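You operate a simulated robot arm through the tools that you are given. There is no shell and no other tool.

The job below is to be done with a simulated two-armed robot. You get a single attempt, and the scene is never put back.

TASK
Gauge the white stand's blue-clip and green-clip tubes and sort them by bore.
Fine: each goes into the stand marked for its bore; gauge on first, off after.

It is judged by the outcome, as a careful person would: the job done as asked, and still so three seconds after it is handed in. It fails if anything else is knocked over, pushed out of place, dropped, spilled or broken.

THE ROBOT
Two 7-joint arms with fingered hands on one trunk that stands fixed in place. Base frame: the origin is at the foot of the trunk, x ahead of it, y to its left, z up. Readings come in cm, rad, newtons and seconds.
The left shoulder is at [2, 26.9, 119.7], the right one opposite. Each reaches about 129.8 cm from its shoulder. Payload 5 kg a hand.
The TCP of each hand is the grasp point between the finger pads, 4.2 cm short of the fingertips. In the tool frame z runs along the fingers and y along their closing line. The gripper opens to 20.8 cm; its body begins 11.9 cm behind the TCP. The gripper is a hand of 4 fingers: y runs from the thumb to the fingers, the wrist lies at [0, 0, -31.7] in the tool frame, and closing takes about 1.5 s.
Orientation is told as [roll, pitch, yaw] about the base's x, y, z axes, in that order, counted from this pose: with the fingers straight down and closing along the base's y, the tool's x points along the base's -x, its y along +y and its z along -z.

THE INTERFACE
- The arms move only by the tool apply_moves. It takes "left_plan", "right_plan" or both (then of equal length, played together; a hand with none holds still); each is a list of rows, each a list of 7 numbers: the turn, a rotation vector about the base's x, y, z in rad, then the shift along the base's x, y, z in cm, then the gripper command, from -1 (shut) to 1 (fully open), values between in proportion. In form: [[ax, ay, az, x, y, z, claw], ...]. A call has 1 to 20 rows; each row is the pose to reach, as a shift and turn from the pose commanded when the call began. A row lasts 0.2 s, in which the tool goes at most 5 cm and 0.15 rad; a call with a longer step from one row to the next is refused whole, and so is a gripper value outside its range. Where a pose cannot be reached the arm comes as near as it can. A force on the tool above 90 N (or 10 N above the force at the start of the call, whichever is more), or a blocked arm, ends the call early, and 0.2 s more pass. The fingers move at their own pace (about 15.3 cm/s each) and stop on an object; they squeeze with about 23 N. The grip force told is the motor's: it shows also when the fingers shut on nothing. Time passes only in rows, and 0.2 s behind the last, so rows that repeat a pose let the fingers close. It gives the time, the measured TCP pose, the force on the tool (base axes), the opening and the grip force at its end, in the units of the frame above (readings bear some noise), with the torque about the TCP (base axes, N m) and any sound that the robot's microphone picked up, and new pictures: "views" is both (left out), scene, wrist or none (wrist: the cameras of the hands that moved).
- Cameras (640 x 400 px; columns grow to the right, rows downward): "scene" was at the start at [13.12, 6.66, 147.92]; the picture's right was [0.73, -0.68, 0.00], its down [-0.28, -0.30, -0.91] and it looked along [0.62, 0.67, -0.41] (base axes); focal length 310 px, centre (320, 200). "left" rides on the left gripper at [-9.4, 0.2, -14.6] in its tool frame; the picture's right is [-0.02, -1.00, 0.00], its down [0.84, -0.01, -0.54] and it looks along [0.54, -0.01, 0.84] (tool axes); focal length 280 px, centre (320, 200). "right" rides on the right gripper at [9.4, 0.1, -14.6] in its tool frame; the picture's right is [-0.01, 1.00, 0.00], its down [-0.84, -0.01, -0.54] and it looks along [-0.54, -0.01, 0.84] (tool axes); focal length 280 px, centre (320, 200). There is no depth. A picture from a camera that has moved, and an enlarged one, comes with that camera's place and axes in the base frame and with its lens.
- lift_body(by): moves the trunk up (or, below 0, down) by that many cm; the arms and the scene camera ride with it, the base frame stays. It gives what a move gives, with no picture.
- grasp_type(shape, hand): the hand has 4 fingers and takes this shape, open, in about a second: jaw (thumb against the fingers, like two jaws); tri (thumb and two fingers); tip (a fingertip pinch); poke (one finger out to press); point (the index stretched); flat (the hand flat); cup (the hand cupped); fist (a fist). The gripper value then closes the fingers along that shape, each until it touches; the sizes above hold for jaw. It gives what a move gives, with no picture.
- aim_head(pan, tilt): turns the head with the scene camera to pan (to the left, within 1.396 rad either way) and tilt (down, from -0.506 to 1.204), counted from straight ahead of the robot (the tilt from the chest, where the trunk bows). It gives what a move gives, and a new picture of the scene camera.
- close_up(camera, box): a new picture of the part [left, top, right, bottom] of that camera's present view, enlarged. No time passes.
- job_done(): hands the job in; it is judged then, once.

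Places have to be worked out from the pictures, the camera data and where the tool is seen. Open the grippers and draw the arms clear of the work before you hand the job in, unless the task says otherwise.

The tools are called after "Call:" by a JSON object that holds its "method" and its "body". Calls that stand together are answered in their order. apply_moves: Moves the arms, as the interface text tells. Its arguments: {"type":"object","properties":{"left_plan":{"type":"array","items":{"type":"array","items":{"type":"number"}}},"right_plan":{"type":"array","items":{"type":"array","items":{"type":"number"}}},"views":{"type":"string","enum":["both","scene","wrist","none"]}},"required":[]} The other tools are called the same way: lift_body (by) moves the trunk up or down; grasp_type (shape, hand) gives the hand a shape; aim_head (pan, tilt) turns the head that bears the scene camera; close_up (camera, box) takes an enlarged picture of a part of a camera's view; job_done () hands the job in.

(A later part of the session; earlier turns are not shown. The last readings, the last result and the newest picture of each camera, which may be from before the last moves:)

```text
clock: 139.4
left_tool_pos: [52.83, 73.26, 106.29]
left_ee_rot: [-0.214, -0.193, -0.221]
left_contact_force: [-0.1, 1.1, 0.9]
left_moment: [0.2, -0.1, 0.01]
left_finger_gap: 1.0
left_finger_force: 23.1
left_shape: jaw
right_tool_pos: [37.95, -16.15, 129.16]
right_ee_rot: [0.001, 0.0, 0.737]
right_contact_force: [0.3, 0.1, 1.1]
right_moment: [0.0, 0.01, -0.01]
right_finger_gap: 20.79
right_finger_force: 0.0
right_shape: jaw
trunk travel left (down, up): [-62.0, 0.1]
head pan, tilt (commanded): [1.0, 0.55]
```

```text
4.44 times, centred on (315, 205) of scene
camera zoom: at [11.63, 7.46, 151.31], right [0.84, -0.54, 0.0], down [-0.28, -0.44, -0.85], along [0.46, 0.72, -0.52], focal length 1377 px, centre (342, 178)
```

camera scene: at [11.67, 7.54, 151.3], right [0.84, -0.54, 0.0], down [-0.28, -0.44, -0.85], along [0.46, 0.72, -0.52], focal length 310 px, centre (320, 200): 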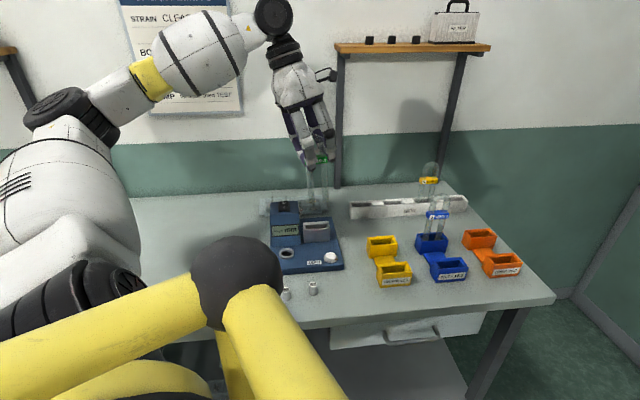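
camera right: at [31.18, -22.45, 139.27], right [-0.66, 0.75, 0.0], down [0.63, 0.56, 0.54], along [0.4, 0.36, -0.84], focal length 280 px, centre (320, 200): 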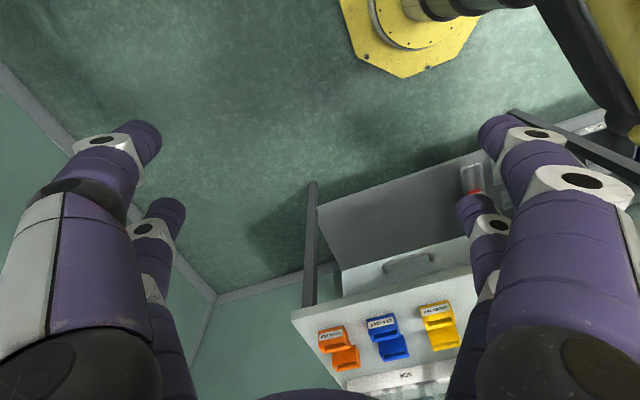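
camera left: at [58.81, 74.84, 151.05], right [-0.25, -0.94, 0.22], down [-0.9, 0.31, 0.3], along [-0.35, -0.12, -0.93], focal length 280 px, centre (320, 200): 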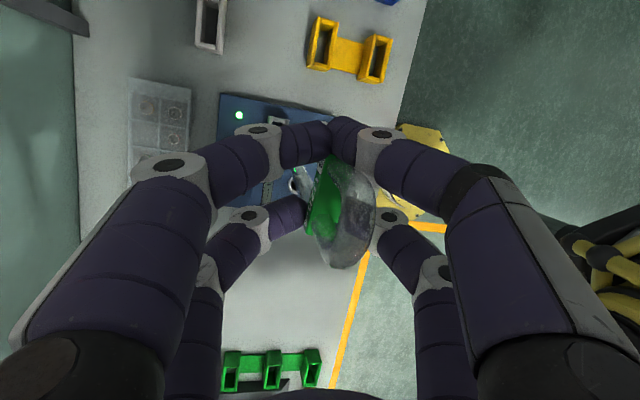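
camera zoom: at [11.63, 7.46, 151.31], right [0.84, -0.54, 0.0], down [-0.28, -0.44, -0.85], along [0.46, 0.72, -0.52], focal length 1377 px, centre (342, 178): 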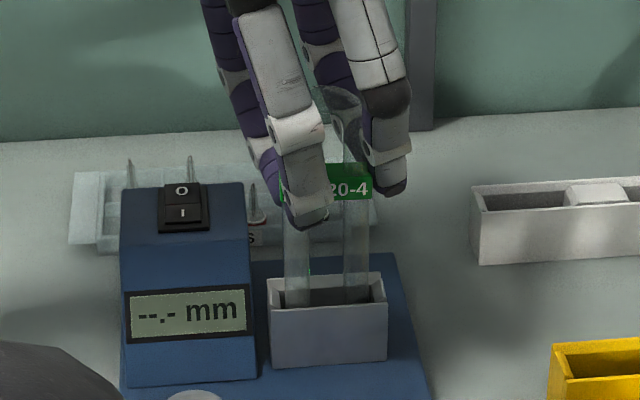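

Call:
{"method": "apply_moves", "body": {"left_plan": [[0, 0, 0, 0, 0, -0.2, -1], [0, 0, 0, 0, 0, -0.4, -1]], "views": "none"}}

Call:
{"method": "close_up", "body": {"camera": "scene", "box": [280, 160, 350, 250]}}

```text
clock: 140.0
left_tool_pos: [52.81, 73.22, 105.97]
left_ee_rot: [-0.213, -0.193, -0.22]
left_contact_force: [1.3, 1.0, 0.4]
left_moment: [0.24, -0.15, 0.0]
left_finger_gap: 1.0
left_finger_force: 23.3
left_shape: jaw
right_tool_pos: [37.92, -16.17, 129.14]
right_ee_rot: [-0.002, 0.0, 0.739]
right_contact_force: [0.6, 0.1, -0.2]
right_moment: [0.01, 0.0, 0.0]
right_finger_gap: 20.8
right_finger_force: 0.0
right_shape: jaw
trunk travel left (down, up): [-62.0, 0.1]
head pan, tilt (commanded): [1.0, 0.55]
```

```text
4.44 times, centred on (315, 205) of scene
camera zoom: at [11.63, 7.47, 151.31], right [0.84, -0.54, 0.0], down [-0.28, -0.44, -0.85], along [0.46, 0.72, -0.52], focal length 1377 px, centre (342, 178)
```

zoom: 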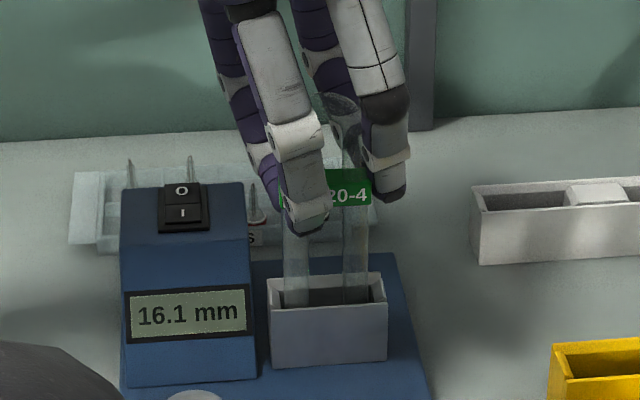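

The gauge reads 16.1 mm for the green-clip tube (blue was 15.7). I confirm with a tighter zoom, then lift it straight out.

Call:
{"method": "close_up", "body": {"camera": "scene", "box": [270, 215, 320, 245]}}

Call:
{"method": "apply_moves", "body": {"left_plan": [[0, 0, 0, 0, 0, 1, -1], [0, 0, 0, 0, 0, 2.5, -1], [0, 0, 0, 0, 0, 5, -1], [0, 0, 0, 0, 0, 8, -1], [0, 0, 0, 0, 0, 12, -1], [0, 0, 0, 0, 0, 16, -1], [0, 0, 0, 0, 0, 20, -1], [0, 0, 0, 0, 0, 24, -1], [0, 0, 0, 0, 0, 28, -1]], "views": "scene"}}

```text
12.80 times, centred on (295, 230) of scene
camera zoom: at [11.63, 7.47, 151.31], right [0.84, -0.54, 0.0], down [-0.28, -0.44, -0.85], along [0.46, 0.72, -0.52], focal length 3965 px, centre (640, -184)
```

zoom: 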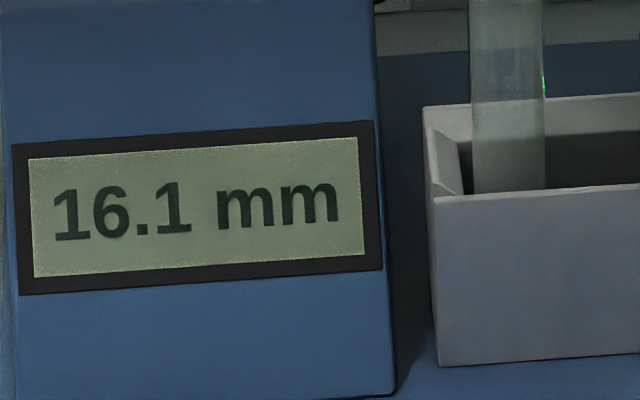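

```text
clock: 142.0
left_tool_pos: [48.73, 70.44, 99.11]
left_ee_rot: [-0.473, 0.363, -0.284]
left_contact_force: [-1.4, -2.9, 46.8]
left_moment: [-0.27, -0.65, 0.2]
left_finger_gap: 1.12
left_finger_force: 23.7
left_shape: jaw
right_tool_pos: [37.79, -16.29, 129.17]
right_ee_rot: [0.002, 0.001, 0.74]
right_contact_force: [1.4, 0.5, -0.8]
right_moment: [-0.12, 0.08, 0.01]
right_finger_gap: 20.76
right_finger_force: 0.0
right_shape: jaw
trunk travel left (down, up): [-62.0, 0.1]
head pan, tilt (commanded): [1.0, 0.55]
stopped in row 9 (left hand): the force on the tool passed its limit at 118 N (the readings are from after the stop); the commanded pose is now the measured one
camera scene: at [11.53, 7.28, 151.36], right [0.84, -0.54, 0.0], down [-0.28, -0.44, -0.85], along [0.46, 0.72, -0.52], focal length 310 px, centre (320, 200)
```

scene: 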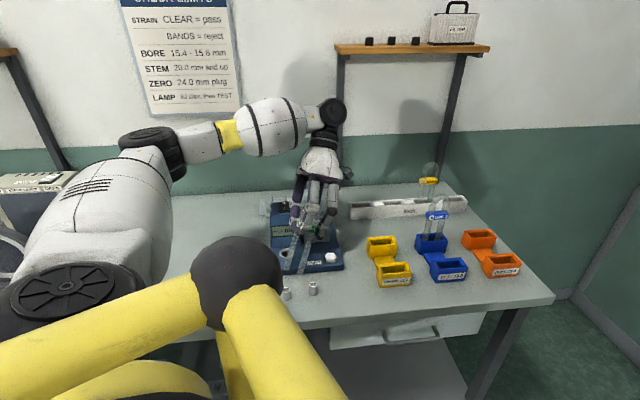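

Another sudden reconfiguration swung the hand down onto the gauge. I look closely before any further motion.

Call:
{"method": "close_up", "body": {"camera": "scene", "box": [255, 130, 365, 300]}}

Call:
{"method": "close_up", "body": {"camera": "left", "box": [160, 60, 480, 340]}}

```text
2.35 times, centred on (310, 215) of scene
camera zoom: at [11.53, 7.28, 151.36], right [0.84, -0.54, 0.0], down [-0.28, -0.44, -0.85], along [0.46, 0.72, -0.52], focal length 729 px, centre (344, 165)
```

zoom: 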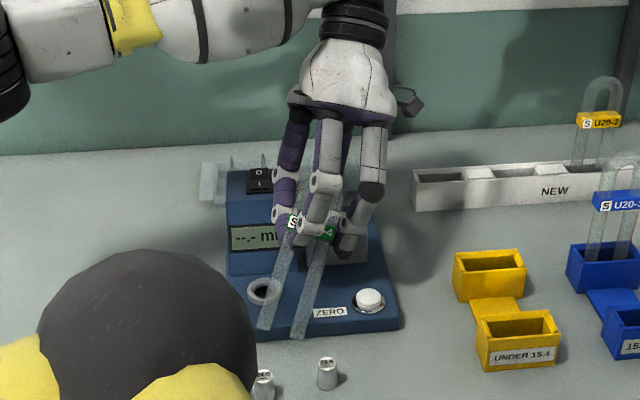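

```text
1.43 times, centred on (320, 200) of left
camera zoom: at [63.55, 73.15, 107.75], right [-0.08, -0.9, 0.42], down [-0.52, 0.4, 0.75], along [-0.85, -0.16, -0.51], focal length 401 px, centre (320, 200)
```

zoom: 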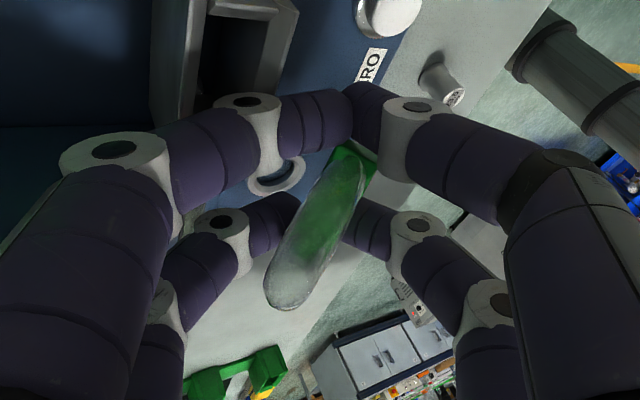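

The tube is still gripped, tilted, with its feet on the gauge's front; the gauge and plugs appear unmoved. These swings happened during fast moves, so from now on I move slowly near the gauge. First a gentle 1 cm rise.

Call:
{"method": "apply_moves", "body": {"left_plan": [[0, 0, 0, 0, 0, 0.25, -1], [0, 0, 0, 0, 0, 0.5, -1], [0, 0, 0, 0, 0, 0.75, -1], [0, 0, 0, 0, 0, 1, -1]], "views": "scene"}}

Call:
{"method": "close_up", "body": {"camera": "scene", "box": [255, 130, 365, 300]}}

```text
clock: 143.0
left_tool_pos: [48.5, 70.84, 99.33]
left_ee_rot: [-0.472, 0.371, -0.28]
left_contact_force: [-0.7, -2.2, 2.0]
left_moment: [-0.26, 0.14, 0.11]
left_finger_gap: 1.04
left_finger_force: 23.1
left_shape: jaw
right_tool_pos: [37.86, -16.18, 129.21]
right_ee_rot: [-0.001, 0.001, 0.74]
right_contact_force: [0.6, -0.4, -0.3]
right_moment: [0.03, 0.02, -0.02]
right_finger_gap: 20.79
right_finger_force: 0.2
right_shape: jaw
trunk travel left (down, up): [-62.0, 0.1]
head pan, tilt (commanded): [1.0, 0.55]
camera scene: at [11.63, 7.44, 151.29], right [0.84, -0.54, 0.0], down [-0.28, -0.44, -0.85], along [0.46, 0.72, -0.52], focal length 310 px, centre (320, 200)
```

scene: 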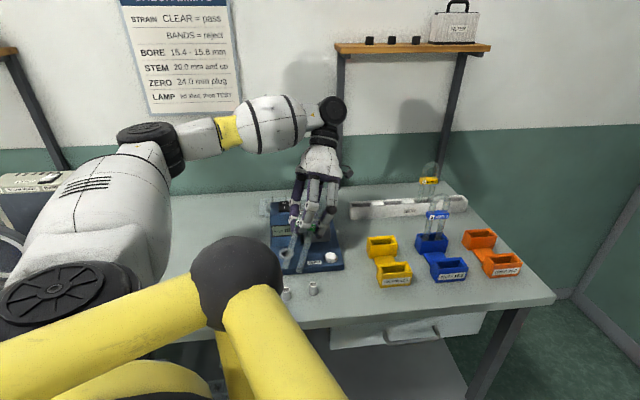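

```text
2.35 times, centred on (310, 215) of scene
camera zoom: at [11.63, 7.44, 151.29], right [0.84, -0.54, 0.0], down [-0.28, -0.44, -0.85], along [0.46, 0.72, -0.52], focal length 729 px, centre (344, 165)
```

zoom: 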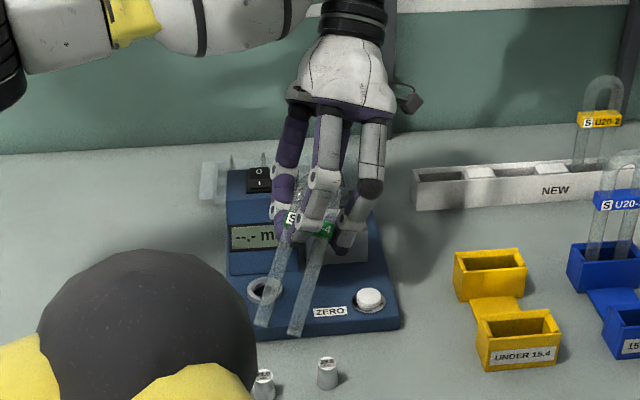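

Load is gone. I keep rising slowly, 1 cm per row, watching the pose.

Call:
{"method": "apply_moves", "body": {"left_plan": [[0, 0, 0, 0, 0, 0.7, -1], [0, 0, 0, 0, 0, 1.4, -1], [0, 0, 0, 0, 0, 2.2, -1], [0, 0, 0, 0, 0, 3, -1], [0, 0, 0, 0, 0, 4, -1], [0, 0, 0, 0, 0, 5, -1]], "views": "both"}}

Call:
{"method": "close_up", "body": {"camera": "scene", "box": [255, 130, 365, 300]}}

```text
clock: 144.4
left_tool_pos: [48.69, 70.64, 104.53]
left_ee_rot: [-0.47, 0.37, -0.283]
left_contact_force: [-1.1, 0.3, -0.4]
left_moment: [-0.02, -0.05, 0.01]
left_finger_gap: 1.05
left_finger_force: 23.1
left_shape: jaw
right_tool_pos: [37.83, -16.3, 129.12]
right_ee_rot: [0.001, 0.0, 0.737]
right_contact_force: [0.4, -0.3, 0.8]
right_moment: [0.01, -0.01, 0.0]
right_finger_gap: 20.8
right_finger_force: 0.1
right_shape: jaw
trunk travel left (down, up): [-62.0, 0.1]
head pan, tilt (commanded): [1.0, 0.55]
camera scene: at [11.61, 7.44, 151.31], right [0.84, -0.54, 0.0], down [-0.28, -0.44, -0.85], along [0.46, 0.72, -0.52], focal length 310 px, centre (320, 200)
camera left: at [63.59, 73.35, 113.16], right [-0.08, -0.9, 0.42], down [-0.52, 0.39, 0.76], along [-0.85, -0.16, -0.5], focal length 280 px, centre (320, 200)
```

scene: 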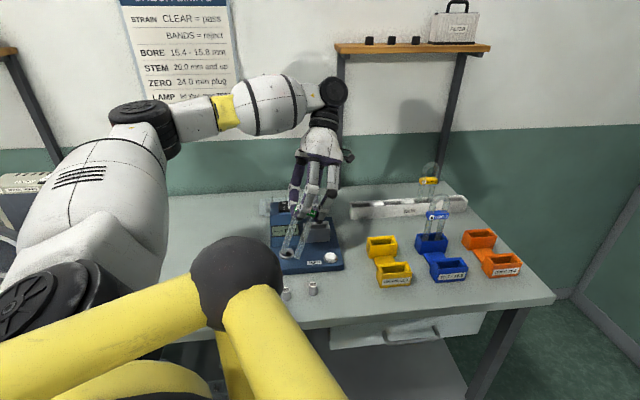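
left: 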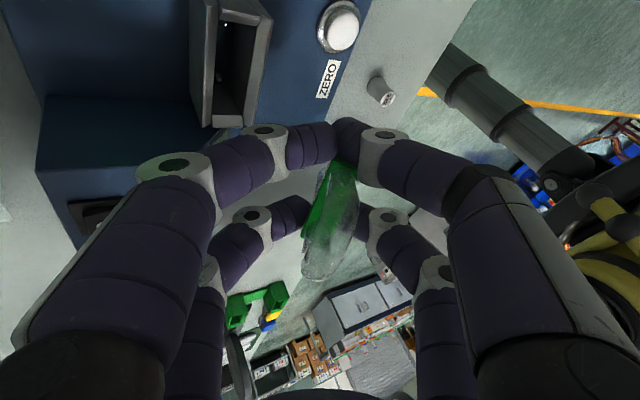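

```text
2.35 times, centred on (310, 215) of scene
camera zoom: at [11.61, 7.44, 151.31], right [0.84, -0.54, 0.0], down [-0.28, -0.44, -0.85], along [0.46, 0.72, -0.52], focal length 729 px, centre (344, 165)
```

zoom: 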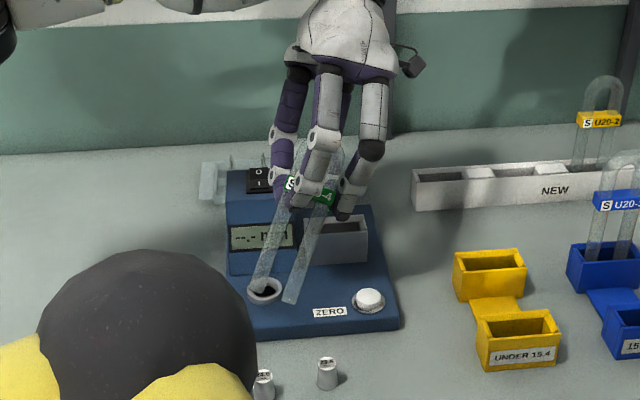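

Pose is tracking. I continue slowly upward and to the right, to a clear spot, at ≤1.5 cm per row.

Call:
{"method": "apply_moves", "body": {"left_plan": [[0, 0, 0, 0, 0, 1.2, -1], [0, 0, 0, 0, 0, 2.4, -1], [0, 0, 0, 0, 0, 3.6, -1], [0, 0, 0, 0, 0, 4.8, -1], [0, 0, 0, 0, 0, 6, -1], [0, 0, 0, 0, 0, 7.2, -1], [0, 0, 0, 0, 0, 8.4, -1], [0, 0, 0, 0, 0, 9.6, -1], [0, 0, 0, 0, 0, 10.8, -1], [0, 0, 0, 0, 0, 12, -1]], "views": "none"}}

Call:
{"method": "apply_moves", "body": {"left_plan": [[0, 0, 0, 1, -0.4, 0.6, -1], [0, 0, 0, 2, -0.8, 1.2, -1], [0, 0, 0, 3, -1.2, 1.8, -1], [0, 0, 0, 4, -1.6, 2.4, -1], [0, 0, 0, 5, -2, 3, -1], [0, 0, 0, 6, -2.4, 3.6, -1], [0, 0, 0, 7, -2.8, 4.2, -1], [0, 0, 0, 8, -3.2, 4.8, -1], [0, 0, 0, 9, -3.6, 5.4, -1], [0, 0, 0, 10, -4, 6, -1], [0, 0, 0, 11, -4.2, 7, -1], [0, 0, 0, 12, -4.4, 8, -1]], "views": "both"}}

Call:
{"method": "close_up", "body": {"camera": "scene", "box": [290, 60, 420, 220]}}

```text
clock: 146.6
left_tool_pos: [48.86, 70.35, 116.34]
left_ee_rot: [-0.472, 0.367, -0.281]
left_contact_force: [1.0, -0.4, -0.8]
left_moment: [0.01, -0.06, -0.01]
left_finger_gap: 1.02
left_finger_force: 23.2
left_shape: jaw
left hand out of reach, approached as far as the arm can: row 10
right_tool_pos: [37.88, -16.03, 129.19]
right_ee_rot: [0.0, -0.002, 0.739]
right_contact_force: [-0.1, 0.3, -0.5]
right_moment: [0.03, -0.05, 0.0]
right_finger_gap: 20.81
right_finger_force: 0.0
right_shape: jaw
trunk travel left (down, up): [-62.0, 0.1]
head pan, tilt (commanded): [1.0, 0.55]
```

```text
clock: 149.2
left_tool_pos: [60.51, 65.12, 123.57]
left_ee_rot: [-0.468, 0.363, -0.279]
left_contact_force: [0.4, -0.6, 0.3]
left_moment: [0.05, 0.01, -0.01]
left_finger_gap: 1.05
left_finger_force: 22.8
left_shape: jaw
left hand out of reach, approached as far as the arm can: row 11, 12
right_tool_pos: [37.88, -16.03, 129.12]
right_ee_rot: [0.0, 0.0, 0.738]
right_contact_force: [-0.8, -0.4, -0.5]
right_moment: [0.05, 0.02, 0.01]
right_finger_gap: 20.78
right_finger_force: 0.0
right_shape: jaw
trunk travel left (down, up): [-62.0, 0.1]
head pan, tilt (commanded): [1.0, 0.55]
camera scene: at [11.64, 7.4, 151.31], right [0.84, -0.54, 0.0], down [-0.28, -0.44, -0.85], along [0.46, 0.72, -0.52], focal length 310 px, centre (320, 200)
camera left: at [75.37, 67.83, 132.36], right [-0.08, -0.91, 0.42], down [-0.53, 0.39, 0.75], along [-0.85, -0.16, -0.51], focal length 280 px, centre (320, 200)
```

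scene: 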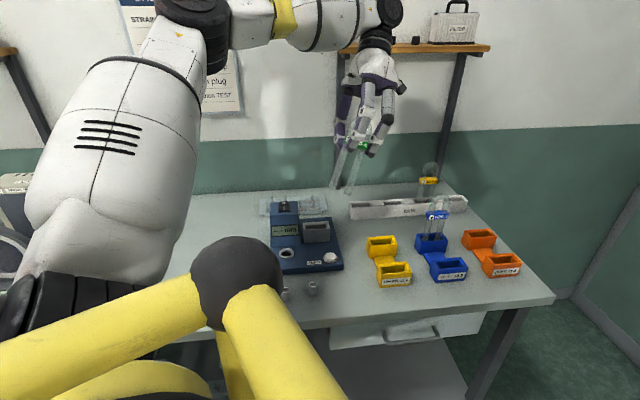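
left: 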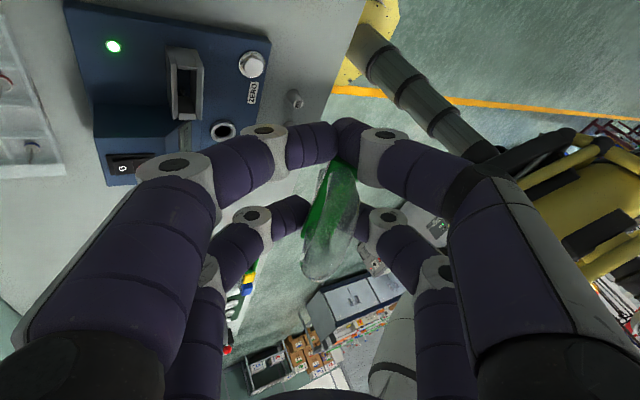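

```text
2.50 times, centred on (355, 140) of scene
camera zoom: at [11.64, 7.4, 151.31], right [0.84, -0.54, 0.0], down [-0.28, -0.44, -0.85], along [0.46, 0.72, -0.52], focal length 774 px, centre (232, 350)
```

zoom: 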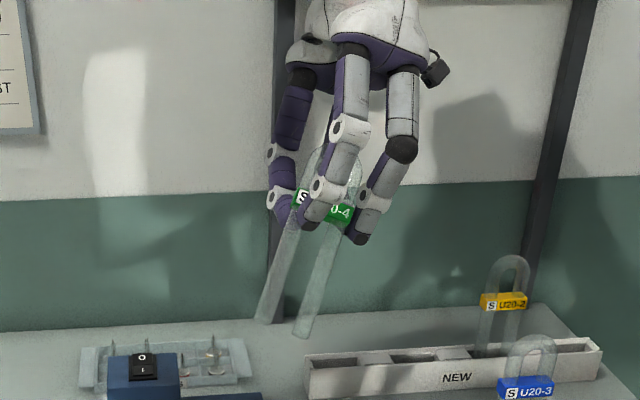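

Clear of everything. I slowly rotate the hand back to the attitude in which the tube hung vertical before.

Call:
{"method": "apply_moves", "body": {"left_plan": [[0.0113, -0.0599, 0.0035, 0.3, 0, 0, -1], [0.0226, -0.1199, 0.0071, 0.6, 0, 0, -1], [0.0339, -0.1798, 0.0106, 0.9, 0, 0, -1], [0.0452, -0.2398, 0.0141, 1.2, 0, 0, -1], [0.0565, -0.2997, 0.0177, 1.5, 0, 0, -1], [0.0677, -0.3596, 0.0212, 1.8, 0, 0, -1], [0.079, -0.4196, 0.0247, 2.1, 0, 0, -1], [0.0903, -0.4795, 0.0282, 2.4, 0, 0, -1], [0.1016, -0.5395, 0.0318, 2.7, 0, 0, -1], [0.1129, -0.5994, 0.0353, 3, 0, 0, -1], [0.1129, -0.5994, 0.0353, 3, 0, 0, -1]], "views": "both"}}

Call:
{"method": "close_up", "body": {"camera": "scene", "box": [290, 80, 420, 240]}}

Call:
{"method": "close_up", "body": {"camera": "left", "box": [240, 90, 420, 310]}}

```text
clock: 151.6
left_tool_pos: [63.6, 65.3, 123.73]
left_ee_rot: [-0.215, -0.187, -0.222]
left_contact_force: [0.9, 0.0, -1.2]
left_moment: [0.03, 0.03, 0.0]
left_finger_gap: 1.0
left_finger_force: 22.7
left_shape: jaw
right_tool_pos: [37.9, -16.1, 129.22]
right_ee_rot: [0.0, 0.001, 0.739]
right_contact_force: [-0.6, -0.9, 0.6]
right_moment: [0.04, -0.01, -0.02]
right_finger_gap: 20.78
right_finger_force: 0.1
right_shape: jaw
trunk travel left (down, up): [-62.0, 0.1]
head pan, tilt (commanded): [1.0, 0.55]
camera scene: at [11.65, 7.43, 151.31], right [0.84, -0.54, 0.0], down [-0.28, -0.44, -0.85], along [0.46, 0.72, -0.52], focal length 310 px, centre (320, 200)
camera left: at [70.75, 66.92, 139.4], right [-0.24, -0.95, 0.21], down [-0.88, 0.3, 0.36], along [-0.41, -0.1, -0.91], focal length 280 px, centre (320, 200)
```

scene: 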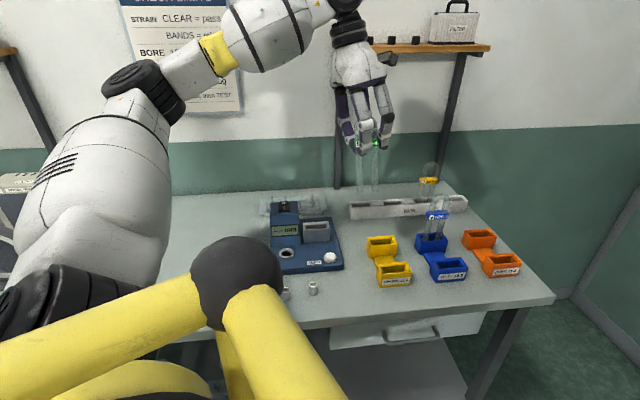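
left: 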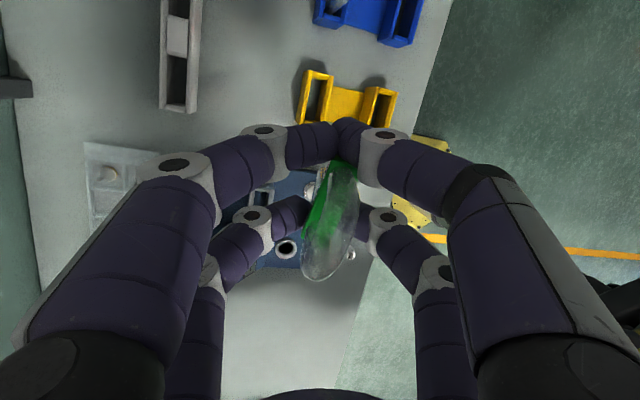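

```text
2.50 times, centred on (355, 160) of scene
camera zoom: at [11.65, 7.43, 151.31], right [0.84, -0.54, 0.0], down [-0.28, -0.44, -0.85], along [0.46, 0.72, -0.52], focal length 774 px, centre (232, 300)
```

zoom: 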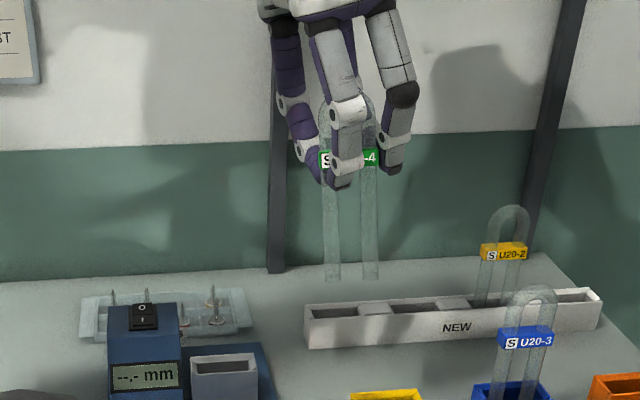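

```text
1.82 times, centred on (330, 200) of left
camera zoom: at [70.75, 66.92, 139.4], right [-0.24, -0.95, 0.21], down [-0.88, 0.3, 0.36], along [-0.41, -0.1, -0.91], focal length 510 px, centre (302, 200)
```

zoom: 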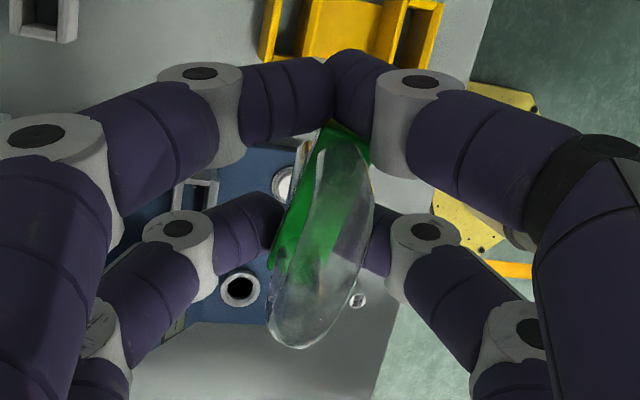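

The tube is intact and held. I again yaw the hand (slowly) to see the tube edge-on and measure its lean.

Call:
{"method": "apply_moves", "body": {"left_plan": [[0, 0, 0.1, 0, 0, 0.3, -1], [0, 0, 0.2, 0, 0, 0.6, -1], [0, 0, 0.3, 0, 0, 0.9, -1], [0, 0, 0.4, 0, 0, 1, -1], [0, 0, 0.5, 0, 0, 1, -1], [0, 0, 0.6, 0, 0, 1, -1], [0, 0, 0.7, 0, 0, 1, -1], [0, 0, 0.8, 0, 0, 1, -1], [0, 0, 0.9, 0, 0, 1, -1], [0, 0, 1.0, 0, 0, 1, -1], [0, 0, 1.1, 0, 0, 1, -1], [0, 0, 1.2, 0, 0, 1, -1], [0, 0, 1.2, 0, 0, 1, -1]], "views": "scene"}}

Call:
{"method": "close_up", "body": {"camera": "scene", "box": [300, 80, 420, 220]}}

```text
clock: 154.4
left_tool_pos: [63.39, 65.34, 124.66]
left_ee_rot: [-0.217, -0.187, 0.979]
left_contact_force: [0.3, -0.2, -0.4]
left_moment: [0.01, -0.03, 0.02]
left_finger_gap: 1.05
left_finger_force: 22.5
left_shape: jaw
right_tool_pos: [37.74, -16.34, 129.17]
right_ee_rot: [0.0, 0.004, 0.739]
right_contact_force: [1.0, 0.6, -0.2]
right_moment: [0.02, 0.0, -0.02]
right_finger_gap: 20.78
right_finger_force: 0.1
right_shape: jaw
trunk travel left (down, up): [-62.0, 0.1]
head pan, tilt (commanded): [1.0, 0.55]
camera scene: at [11.62, 7.47, 151.31], right [0.84, -0.54, 0.0], down [-0.28, -0.44, -0.85], along [0.46, 0.72, -0.52], focal length 310 px, centre (320, 200)
```

scene: 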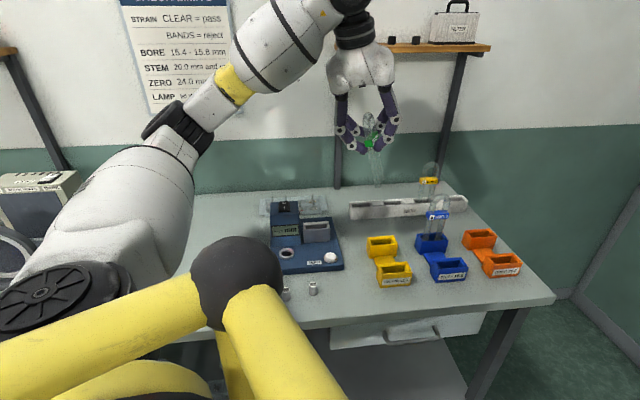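

```text
2.86 times, centred on (360, 150) of scene
camera zoom: at [11.62, 7.47, 151.31], right [0.84, -0.54, 0.0], down [-0.28, -0.44, -0.85], along [0.46, 0.72, -0.52], focal length 885 px, centre (206, 343)
```

zoom: 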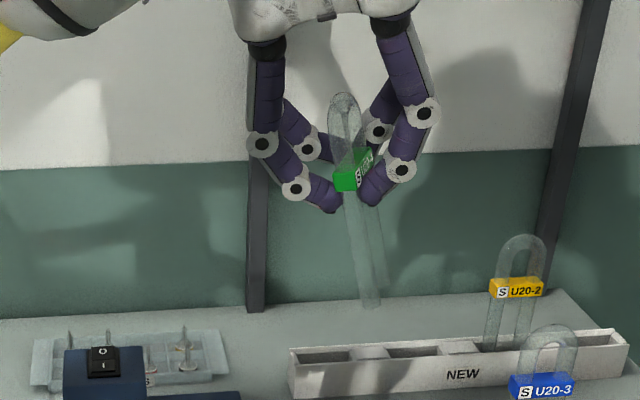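

It leans back ~12°, with ~6.5° in-plane tilt and ~6° yaw error. I rotate back slowly with those corrections included.

Call:
{"method": "apply_moves", "body": {"left_plan": [[0, 0, -0.1, 0, 0, 0, -1], [0, 0, -0.2, 0, 0, 0, -1], [0, 0, -0.3, 0, 0, 0, -1], [0, 0, -0.4, 0, 0, 0, -1], [0, 0, -0.5, 0, 0, 0, -1], [0, 0, -0.6, 0, 0, 0, -1], [0, 0, -0.7, 0, 0, 0, -1], [0, 0, -0.8, 0, 0, 0, -1], [0, 0, -0.9, 0, 0, 0, -1], [0, 0, -1.0, 0, 0, 0, -1], [0, 0, -1.095, 0, 0, 0, -1]], "views": "none"}}

Call:
{"method": "apply_moves", "body": {"left_plan": [[0.06, 0.003, 0, 0, 0, 0, -1], [0.12, 0.006, 0, 0, 0, 0, -1], [0.18, 0.009, 0, 0, 0, 0, -1], [0.242, 0.012, 0, 0, 0, 0, -1], [0.242, 0.012, 0, 0, 0, 0, -1]], "views": "both"}}

Call:
{"method": "close_up", "body": {"camera": "scene", "box": [300, 80, 420, 220]}}

Call:
{"method": "close_up", "body": {"camera": "left", "box": [240, 90, 420, 310]}}

```text
clock: 156.8
left_tool_pos: [63.4, 65.41, 124.69]
left_ee_rot: [-0.216, -0.187, -0.118]
left_contact_force: [0.3, -0.2, -1.2]
left_moment: [0.02, 0.01, -0.04]
left_finger_gap: 1.03
left_finger_force: 23.7
left_shape: jaw
right_tool_pos: [37.69, -16.18, 129.13]
right_ee_rot: [-0.001, 0.001, 0.738]
right_contact_force: [0.3, 0.3, -0.5]
right_moment: [-0.02, -0.02, 0.01]
right_finger_gap: 20.81
right_finger_force: 0.1
right_shape: jaw
trunk travel left (down, up): [-62.0, 0.1]
head pan, tilt (commanded): [1.0, 0.55]
```

```text
clock: 158.0
left_tool_pos: [63.51, 65.24, 124.58]
left_ee_rot: [0.027, -0.14, -0.155]
left_contact_force: [-0.3, 0.3, -0.5]
left_moment: [-0.03, -0.01, 0.0]
left_finger_gap: 1.04
left_finger_force: 22.9
left_shape: jaw
right_tool_pos: [37.94, -16.2, 129.13]
right_ee_rot: [-0.001, 0.002, 0.739]
right_contact_force: [0.3, -0.1, -0.1]
right_moment: [-0.02, 0.04, -0.01]
right_finger_gap: 20.78
right_finger_force: 0.0
right_shape: jaw
trunk travel left (down, up): [-62.0, 0.1]
head pan, tilt (commanded): [1.0, 0.55]
camera scene: at [11.63, 7.49, 151.3], right [0.84, -0.54, 0.0], down [-0.28, -0.44, -0.85], along [0.46, 0.72, -0.52], focal length 310 px, centre (320, 200)
camera left: at [70.67, 63.91, 140.36], right [-0.14, -0.99, -0.02], down [-0.9, 0.12, 0.41], along [-0.41, 0.08, -0.91], focal length 280 px, centre (320, 200)
```

scene: 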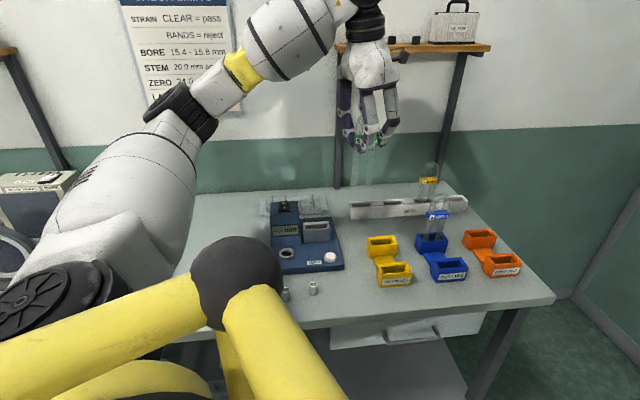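
left: 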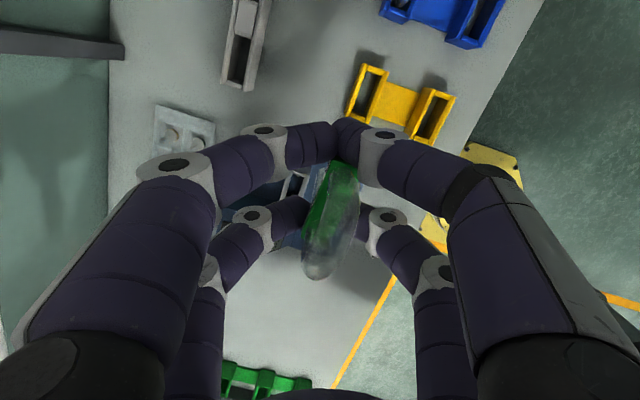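

```text
2.86 times, centred on (360, 150) of scene
camera zoom: at [11.63, 7.49, 151.3], right [0.84, -0.54, 0.0], down [-0.28, -0.44, -0.85], along [0.46, 0.72, -0.52], focal length 885 px, centre (206, 343)
```

zoom: 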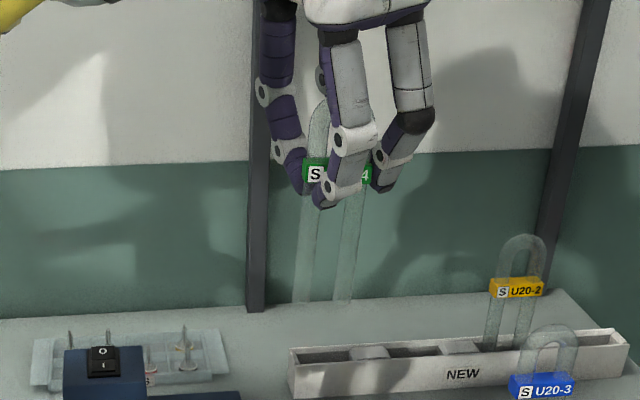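

```text
1.82 times, centred on (330, 200) of left
camera zoom: at [70.67, 63.91, 140.36], right [-0.14, -0.99, -0.02], down [-0.9, 0.12, 0.41], along [-0.41, 0.08, -0.91], focal length 510 px, centre (302, 200)
```

zoom: 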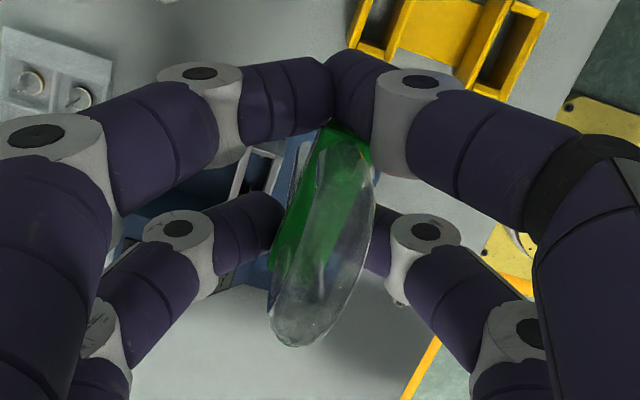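

Now nearly vertical; I apply a last small trim and carry the tube (feet above 108) at moderate speed to above the orange "OVER 15.8" stand's rear box.

Call:
{"method": "apply_moves", "body": {"left_plan": [[-0.03, -0.007, 0, 1.5, -0.4, 0, -1], [-0.062, -0.014, 0, 3.5, -0.8, 0, -1], [-0.062, -0.014, 0, 6, -1.2, 0, -1], [-0.062, -0.014, 0, 8.5, -1.6, 0, -1], [-0.062, -0.014, 0, 11, -2, 0, -1], [-0.062, -0.014, 0, 13.5, -2.5, 0, -1], [-0.062, -0.014, 0, 16, -3.1, 0, -1], [-0.062, -0.014, 0, 18.5, -4, 0, -1], [-0.062, -0.014, 0, 21, -5.2, 0, -1], [-0.062, -0.014, 0, 23.5, -7, 0, -1], [-0.062, -0.014, 0, 25.5, -9, 0, -1], [-0.062, -0.014, 0, 27.3, -11.2, -0.5, -1], [-0.062, -0.014, 0, 28.8, -13.4, -1, -1], [-0.062, -0.014, 0, 30, -15.6, -1.5, -1], [-0.062, -0.014, 0, 30.7, -17.8, -2, -1], [-0.062, -0.014, 0, 31, -20, -2.5, -1], [-0.062, -0.014, 0, 31, -20, -2.5, -1]], "views": "both"}}

Call:
{"method": "aim_head", "body": {"pan": 0.6, "tilt": 0.55}}

Call:
{"method": "close_up", "body": {"camera": "scene", "box": [330, 120, 450, 270]}}

```text
clock: 161.6
left_tool_pos: [94.48, 45.29, 122.28]
left_ee_rot: [-0.035, -0.163, -0.147]
left_contact_force: [-1.1, 0.5, -0.2]
left_moment: [-0.08, -0.04, -0.01]
left_finger_gap: 1.01
left_finger_force: 23.1
left_shape: jaw
right_tool_pos: [37.92, -16.1, 129.15]
right_ee_rot: [0.0, 0.002, 0.74]
right_contact_force: [-0.4, 0.3, 0.7]
right_moment: [-0.06, -0.03, -0.03]
right_finger_gap: 20.78
right_finger_force: 0.0
right_shape: jaw
trunk travel left (down, up): [-62.0, 0.1]
head pan, tilt (commanded): [1.0, 0.55]
camera scene: at [11.61, 7.51, 151.31], right [0.84, -0.54, 0.0], down [-0.28, -0.44, -0.85], along [0.46, 0.72, -0.52], focal length 310 px, centre (320, 200)
camera left: at [101.39, 44.82, 138.13], right [-0.14, -0.99, 0.04], down [-0.91, 0.14, 0.39], along [-0.39, 0.02, -0.92], focal length 280 px, centre (320, 200)
```

scene: 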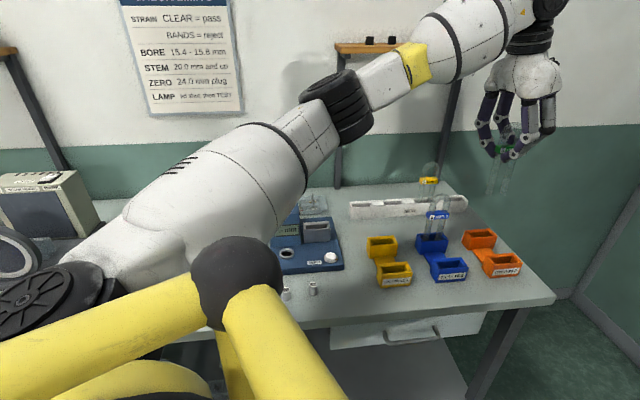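
left: 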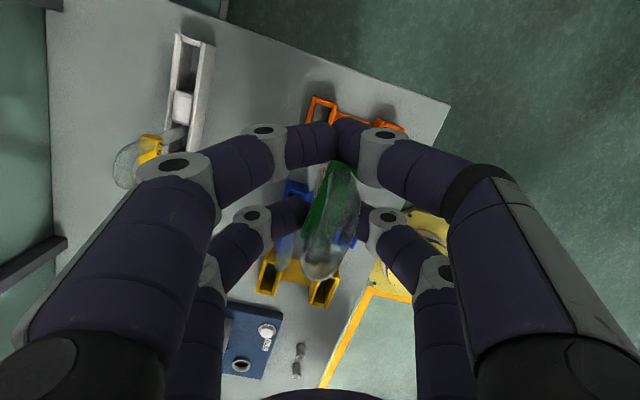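

```text
clock: 162.5
left_tool_pos: [94.45, 45.28, 122.27]
left_ee_rot: [-0.033, -0.164, -0.15]
left_contact_force: [0.2, 0.5, -1.4]
left_moment: [-0.01, -0.01, 0.0]
left_finger_gap: 1.04
left_finger_force: 22.9
left_shape: jaw
right_tool_pos: [37.81, -16.16, 129.06]
right_ee_rot: [-0.002, 0.002, 0.74]
right_contact_force: [0.5, 0.4, 0.5]
right_moment: [0.03, -0.03, -0.03]
right_finger_gap: 20.78
right_finger_force: 0.1
right_shape: jaw
trunk travel left (down, up): [-62.0, 0.1]
head pan, tilt (commanded): [0.6, 0.55]
camera scene: at [14.19, 4.99, 151.31], right [0.57, -0.82, 0.0], down [-0.43, -0.3, -0.85], along [0.7, 0.48, -0.52], focal length 310 px, centre (320, 200)
```

scene: 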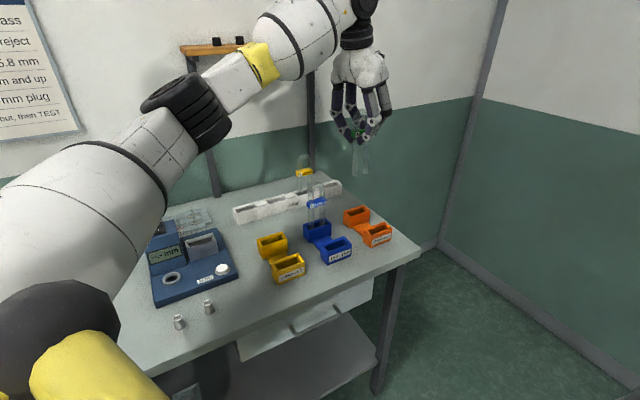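

```text
2.67 times, centred on (390, 195) of scene
camera zoom: at [14.19, 4.99, 151.31], right [0.57, -0.82, 0.0], down [-0.43, -0.3, -0.85], along [0.7, 0.48, -0.52], focal length 826 px, centre (133, 213)
```

zoom: 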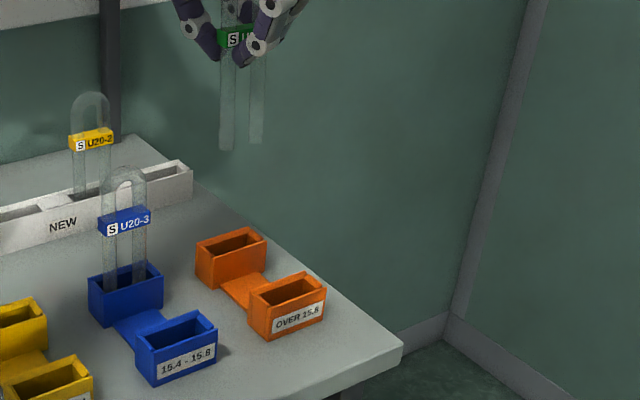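

Tube hangs over the orange stand; rear box centre ≈ (94.4, 44.6). I lower about 10.5 cm so the feet are a few cm above the rim and check alignment.

Call:
{"method": "apply_moves", "body": {"left_plan": [[0, 0, 0, 0, 0, -1.5, -1], [0, 0, 0, 0, 0, -3, -1], [0, 0, 0, 0, 0, -4.5, -1], [0, 0, 0, 0, 0, -6, -1], [0, 0, 0, 0, 0, -7.5, -1], [0, 0, 0, 0, 0, -9, -1], [0, 0, 0, 0, 0, -10.5, -1], [0, 0, 0, 0, 0, -10.5, -1]], "views": "none"}}

Call:
{"method": "close_up", "body": {"camera": "scene", "box": [330, 150, 410, 250]}}

Call:
{"method": "close_up", "body": {"camera": "left", "box": [240, 60, 420, 300]}}

```text
clock: 164.3
left_tool_pos: [94.47, 45.14, 111.65]
left_ee_rot: [-0.035, -0.163, -0.147]
left_contact_force: [-0.3, 0.1, -1.0]
left_moment: [0.04, 0.0, 0.0]
left_finger_gap: 1.04
left_finger_force: 23.1
left_shape: jaw
right_tool_pos: [37.94, -16.22, 129.1]
right_ee_rot: [0.0, 0.0, 0.738]
right_contact_force: [0.0, -0.4, 0.8]
right_moment: [-0.01, -0.03, 0.02]
right_finger_gap: 20.79
right_finger_force: 0.0
right_shape: jaw
trunk travel left (down, up): [-62.0, 0.1]
head pan, tilt (commanded): [0.6, 0.55]
```

```text
4.00 times, centred on (370, 200) of scene
camera zoom: at [14.16, 4.96, 151.32], right [0.56, -0.83, 0.0], down [-0.43, -0.3, -0.85], along [0.7, 0.48, -0.52], focal length 1239 px, centre (120, 200)
```

zoom: 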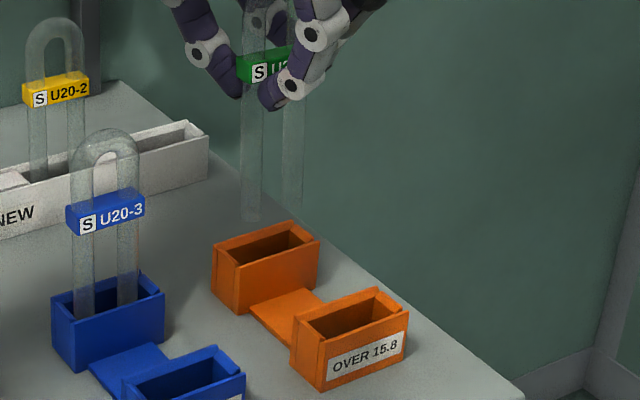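

```text
1.67 times, centred on (330, 180) of left
camera zoom: at [101.39, 44.77, 127.55], right [-0.14, -0.99, 0.04], down [-0.91, 0.14, 0.39], along [-0.39, 0.02, -0.92], focal length 467 px, centre (303, 233)
```

zoom: 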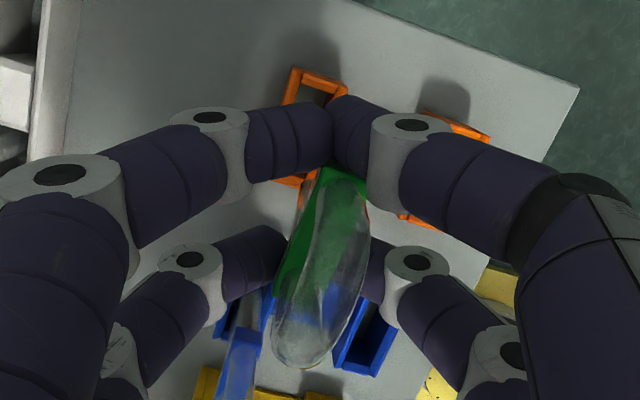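

I zoom on the tube and box for more accurate angles.

Call:
{"method": "close_up", "body": {"camera": "scene", "box": [345, 155, 405, 225]}}

Call:
{"method": "close_up", "body": {"camera": "scene", "box": [290, 170, 340, 240]}}

```text
5.71 times, centred on (375, 190) of scene
camera zoom: at [14.16, 4.96, 151.32], right [0.56, -0.83, 0.0], down [-0.43, -0.3, -0.85], along [0.7, 0.48, -0.52], focal length 1770 px, centre (6, 257)
```

zoom: 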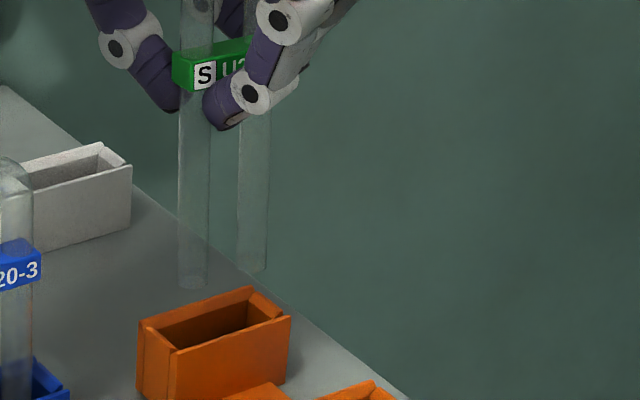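

```text
5.71 times, centred on (315, 205) of scene
camera zoom: at [14.16, 4.96, 151.32], right [0.56, -0.83, 0.0], down [-0.43, -0.3, -0.85], along [0.7, 0.48, -0.52], focal length 1770 px, centre (349, 171)
```

zoom: 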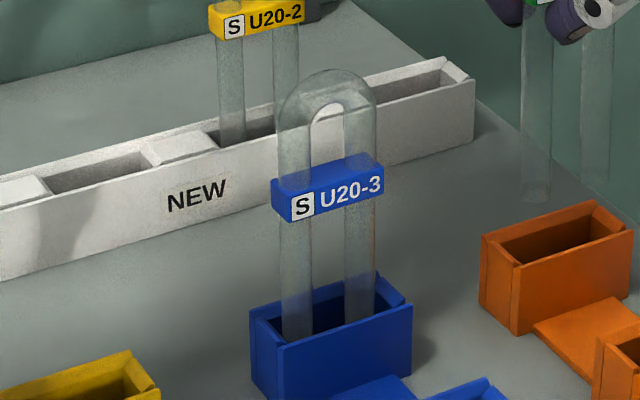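

The tube leans back ~7° (feet toward me). I correct that, shift (0.15, −0.5), lower 1.5 cm and look again.

Call:
{"method": "apply_moves", "body": {"left_plan": [[0.054, -0.026, 0, 0.07, -0.24, 0, -1], [0.108, -0.052, 0, 0.15, -0.48, -0.5, -1], [0.108, -0.052, 0, 0.15, -0.48, -1, -1], [0.108, -0.052, 0, 0.15, -0.48, -1.5, -1], [0.108, -0.052, 0, 0.15, -0.48, -1.5, -1]], "views": "none"}}

Call:
{"method": "close_up", "body": {"camera": "scene", "box": [345, 155, 405, 225]}}

Call:
{"method": "close_up", "body": {"camera": "left", "box": [240, 60, 420, 300]}}

```text
clock: 165.5
left_tool_pos: [94.55, 44.75, 110.18]
left_ee_rot: [0.083, -0.199, -0.166]
left_contact_force: [0.1, -0.3, -1.3]
left_moment: [-0.06, 0.01, 0.02]
left_finger_gap: 1.02
left_finger_force: 23.0
left_shape: jaw
right_tool_pos: [37.92, -16.14, 129.21]
right_ee_rot: [0.001, 0.002, 0.742]
right_contact_force: [0.0, 0.1, -0.2]
right_moment: [0.01, -0.04, 0.01]
right_finger_gap: 20.77
right_finger_force: 0.1
right_shape: jaw
trunk travel left (down, up): [-62.0, 0.1]
head pan, tilt (commanded): [0.6, 0.55]
```

```text
5.71 times, centred on (375, 190) of scene
camera zoom: at [14.18, 4.98, 151.31], right [0.56, -0.83, 0.0], down [-0.43, -0.3, -0.85], along [0.7, 0.48, -0.52], focal length 1770 px, centre (6, 257)
```

zoom: 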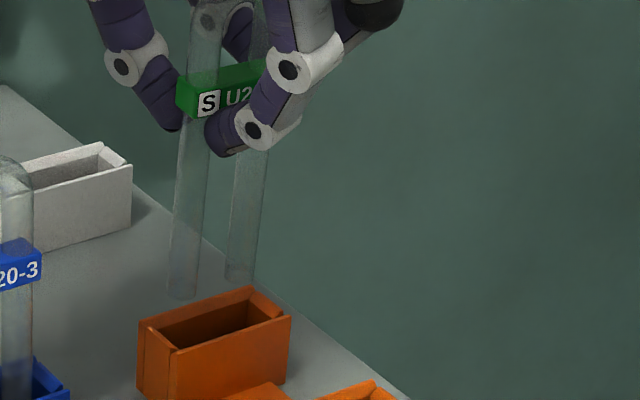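

```text
1.67 times, centred on (330, 180) of left
camera zoom: at [100.7, 42.65, 126.25], right [-0.14, -0.99, -0.08], down [-0.93, 0.1, 0.36], along [-0.35, 0.12, -0.93], focal length 467 px, centre (303, 233)
```

zoom: 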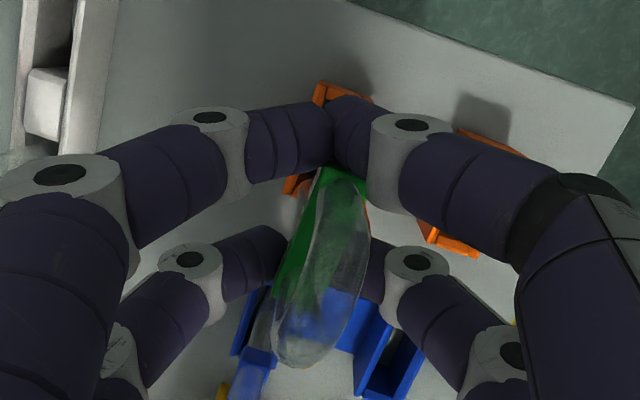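

Tube is now vertical and nearly over the opening. A small shift (0.12, −0.27) and I lower 2 cm.

Call:
{"method": "apply_moves", "body": {"left_plan": [[0, 0, 0, 0.12, -0.27, 0, -1], [0, 0, 0, 0.12, -0.27, -0.5, -1], [0, 0, 0, 0.12, -0.27, -1, -1], [0, 0, 0, 0.12, -0.27, -1.5, -1], [0, 0, 0, 0.12, -0.27, -2, -1]], "views": "none"}}

Call:
{"method": "close_up", "body": {"camera": "scene", "box": [345, 165, 405, 235]}}

```text
clock: 166.7
left_tool_pos: [94.73, 44.44, 108.04]
left_ee_rot: [0.085, -0.196, -0.17]
left_contact_force: [0.0, -1.0, -0.5]
left_moment: [0.01, 0.02, -0.01]
left_finger_gap: 1.03
left_finger_force: 22.8
left_shape: jaw
right_tool_pos: [37.79, -16.17, 129.06]
right_ee_rot: [0.0, 0.001, 0.74]
right_contact_force: [0.1, -0.5, -0.6]
right_moment: [-0.01, -0.01, 0.01]
right_finger_gap: 20.8
right_finger_force: 0.0
right_shape: jaw
trunk travel left (down, up): [-62.0, 0.1]
head pan, tilt (commanded): [0.6, 0.55]
```

```text
5.71 times, centred on (375, 200) of scene
camera zoom: at [14.2, 4.98, 151.3], right [0.56, -0.83, 0.0], down [-0.43, -0.3, -0.85], along [0.7, 0.48, -0.52], focal length 1770 px, centre (6, 200)
```

zoom: 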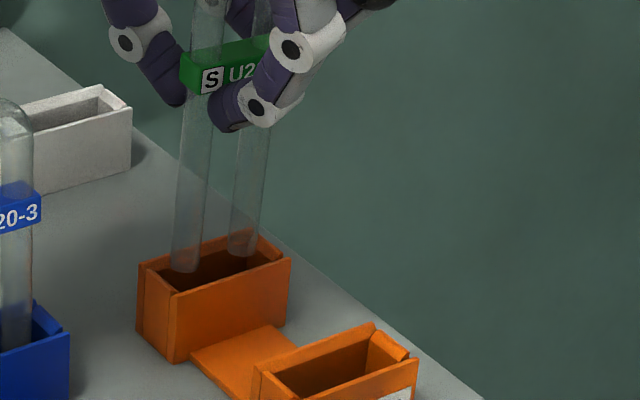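

Feet are at the rim, inside the opening. I continue down slowly with a slight shift forward, watching forces.

Call:
{"method": "apply_moves", "body": {"left_plan": [[0, 0, 0, -0.09, -0.18, -0.3, -1], [0, 0, 0, -0.09, -0.18, -0.7, -1], [0, 0, 0, -0.09, -0.18, -1.1, -1], [0, 0, 0, -0.09, -0.18, -1.5, -1]], "views": "none"}}

Call:
{"method": "close_up", "body": {"camera": "scene", "box": [345, 165, 405, 235]}}

```text
clock: 167.7
left_tool_pos: [94.62, 44.29, 106.63]
left_ee_rot: [0.083, -0.2, -0.168]
left_contact_force: [-0.9, -0.6, -1.9]
left_moment: [-0.02, -0.02, 0.0]
left_finger_gap: 1.03
left_finger_force: 23.5
left_shape: jaw
right_tool_pos: [37.93, -16.16, 129.06]
right_ee_rot: [0.0, 0.001, 0.74]
right_contact_force: [-0.6, -0.5, 0.0]
right_moment: [-0.01, 0.02, 0.02]
right_finger_gap: 20.76
right_finger_force: 0.1
right_shape: jaw
trunk travel left (down, up): [-62.0, 0.1]
head pan, tilt (commanded): [0.6, 0.55]
```

```text
5.71 times, centred on (375, 200) of scene
camera zoom: at [14.19, 4.98, 151.31], right [0.56, -0.83, 0.0], down [-0.43, -0.3, -0.85], along [0.7, 0.48, -0.52], focal length 1770 px, centre (6, 200)
```

zoom: 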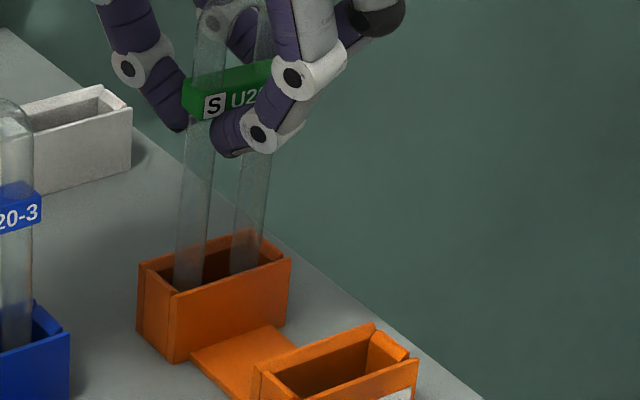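

Call:
{"method": "apply_moves", "body": {"left_plan": [[0, 0, 0, 0, 0, -0.5, -1], [0, 0, 0, 0, 0, -1, -1], [0, 0, 0, 0, 0, -1.5, -1], [0, 0, 0, 0, 0, -2, -1]], "views": "none"}}

```text
clock: 168.7
left_tool_pos: [94.62, 44.34, 104.56]
left_ee_rot: [0.082, -0.196, -0.166]
left_contact_force: [-0.4, -0.1, -0.1]
left_moment: [0.0, -0.02, 0.0]
left_finger_gap: 1.02
left_finger_force: 22.8
left_shape: jaw
right_tool_pos: [37.91, -16.12, 129.22]
right_ee_rot: [0.001, -0.001, 0.741]
right_contact_force: [0.3, -0.5, 0.2]
right_moment: [-0.01, -0.02, -0.01]
right_finger_gap: 20.8
right_finger_force: 0.0
right_shape: jaw
trunk travel left (down, up): [-62.0, 0.1]
head pan, tilt (commanded): [0.6, 0.55]
```

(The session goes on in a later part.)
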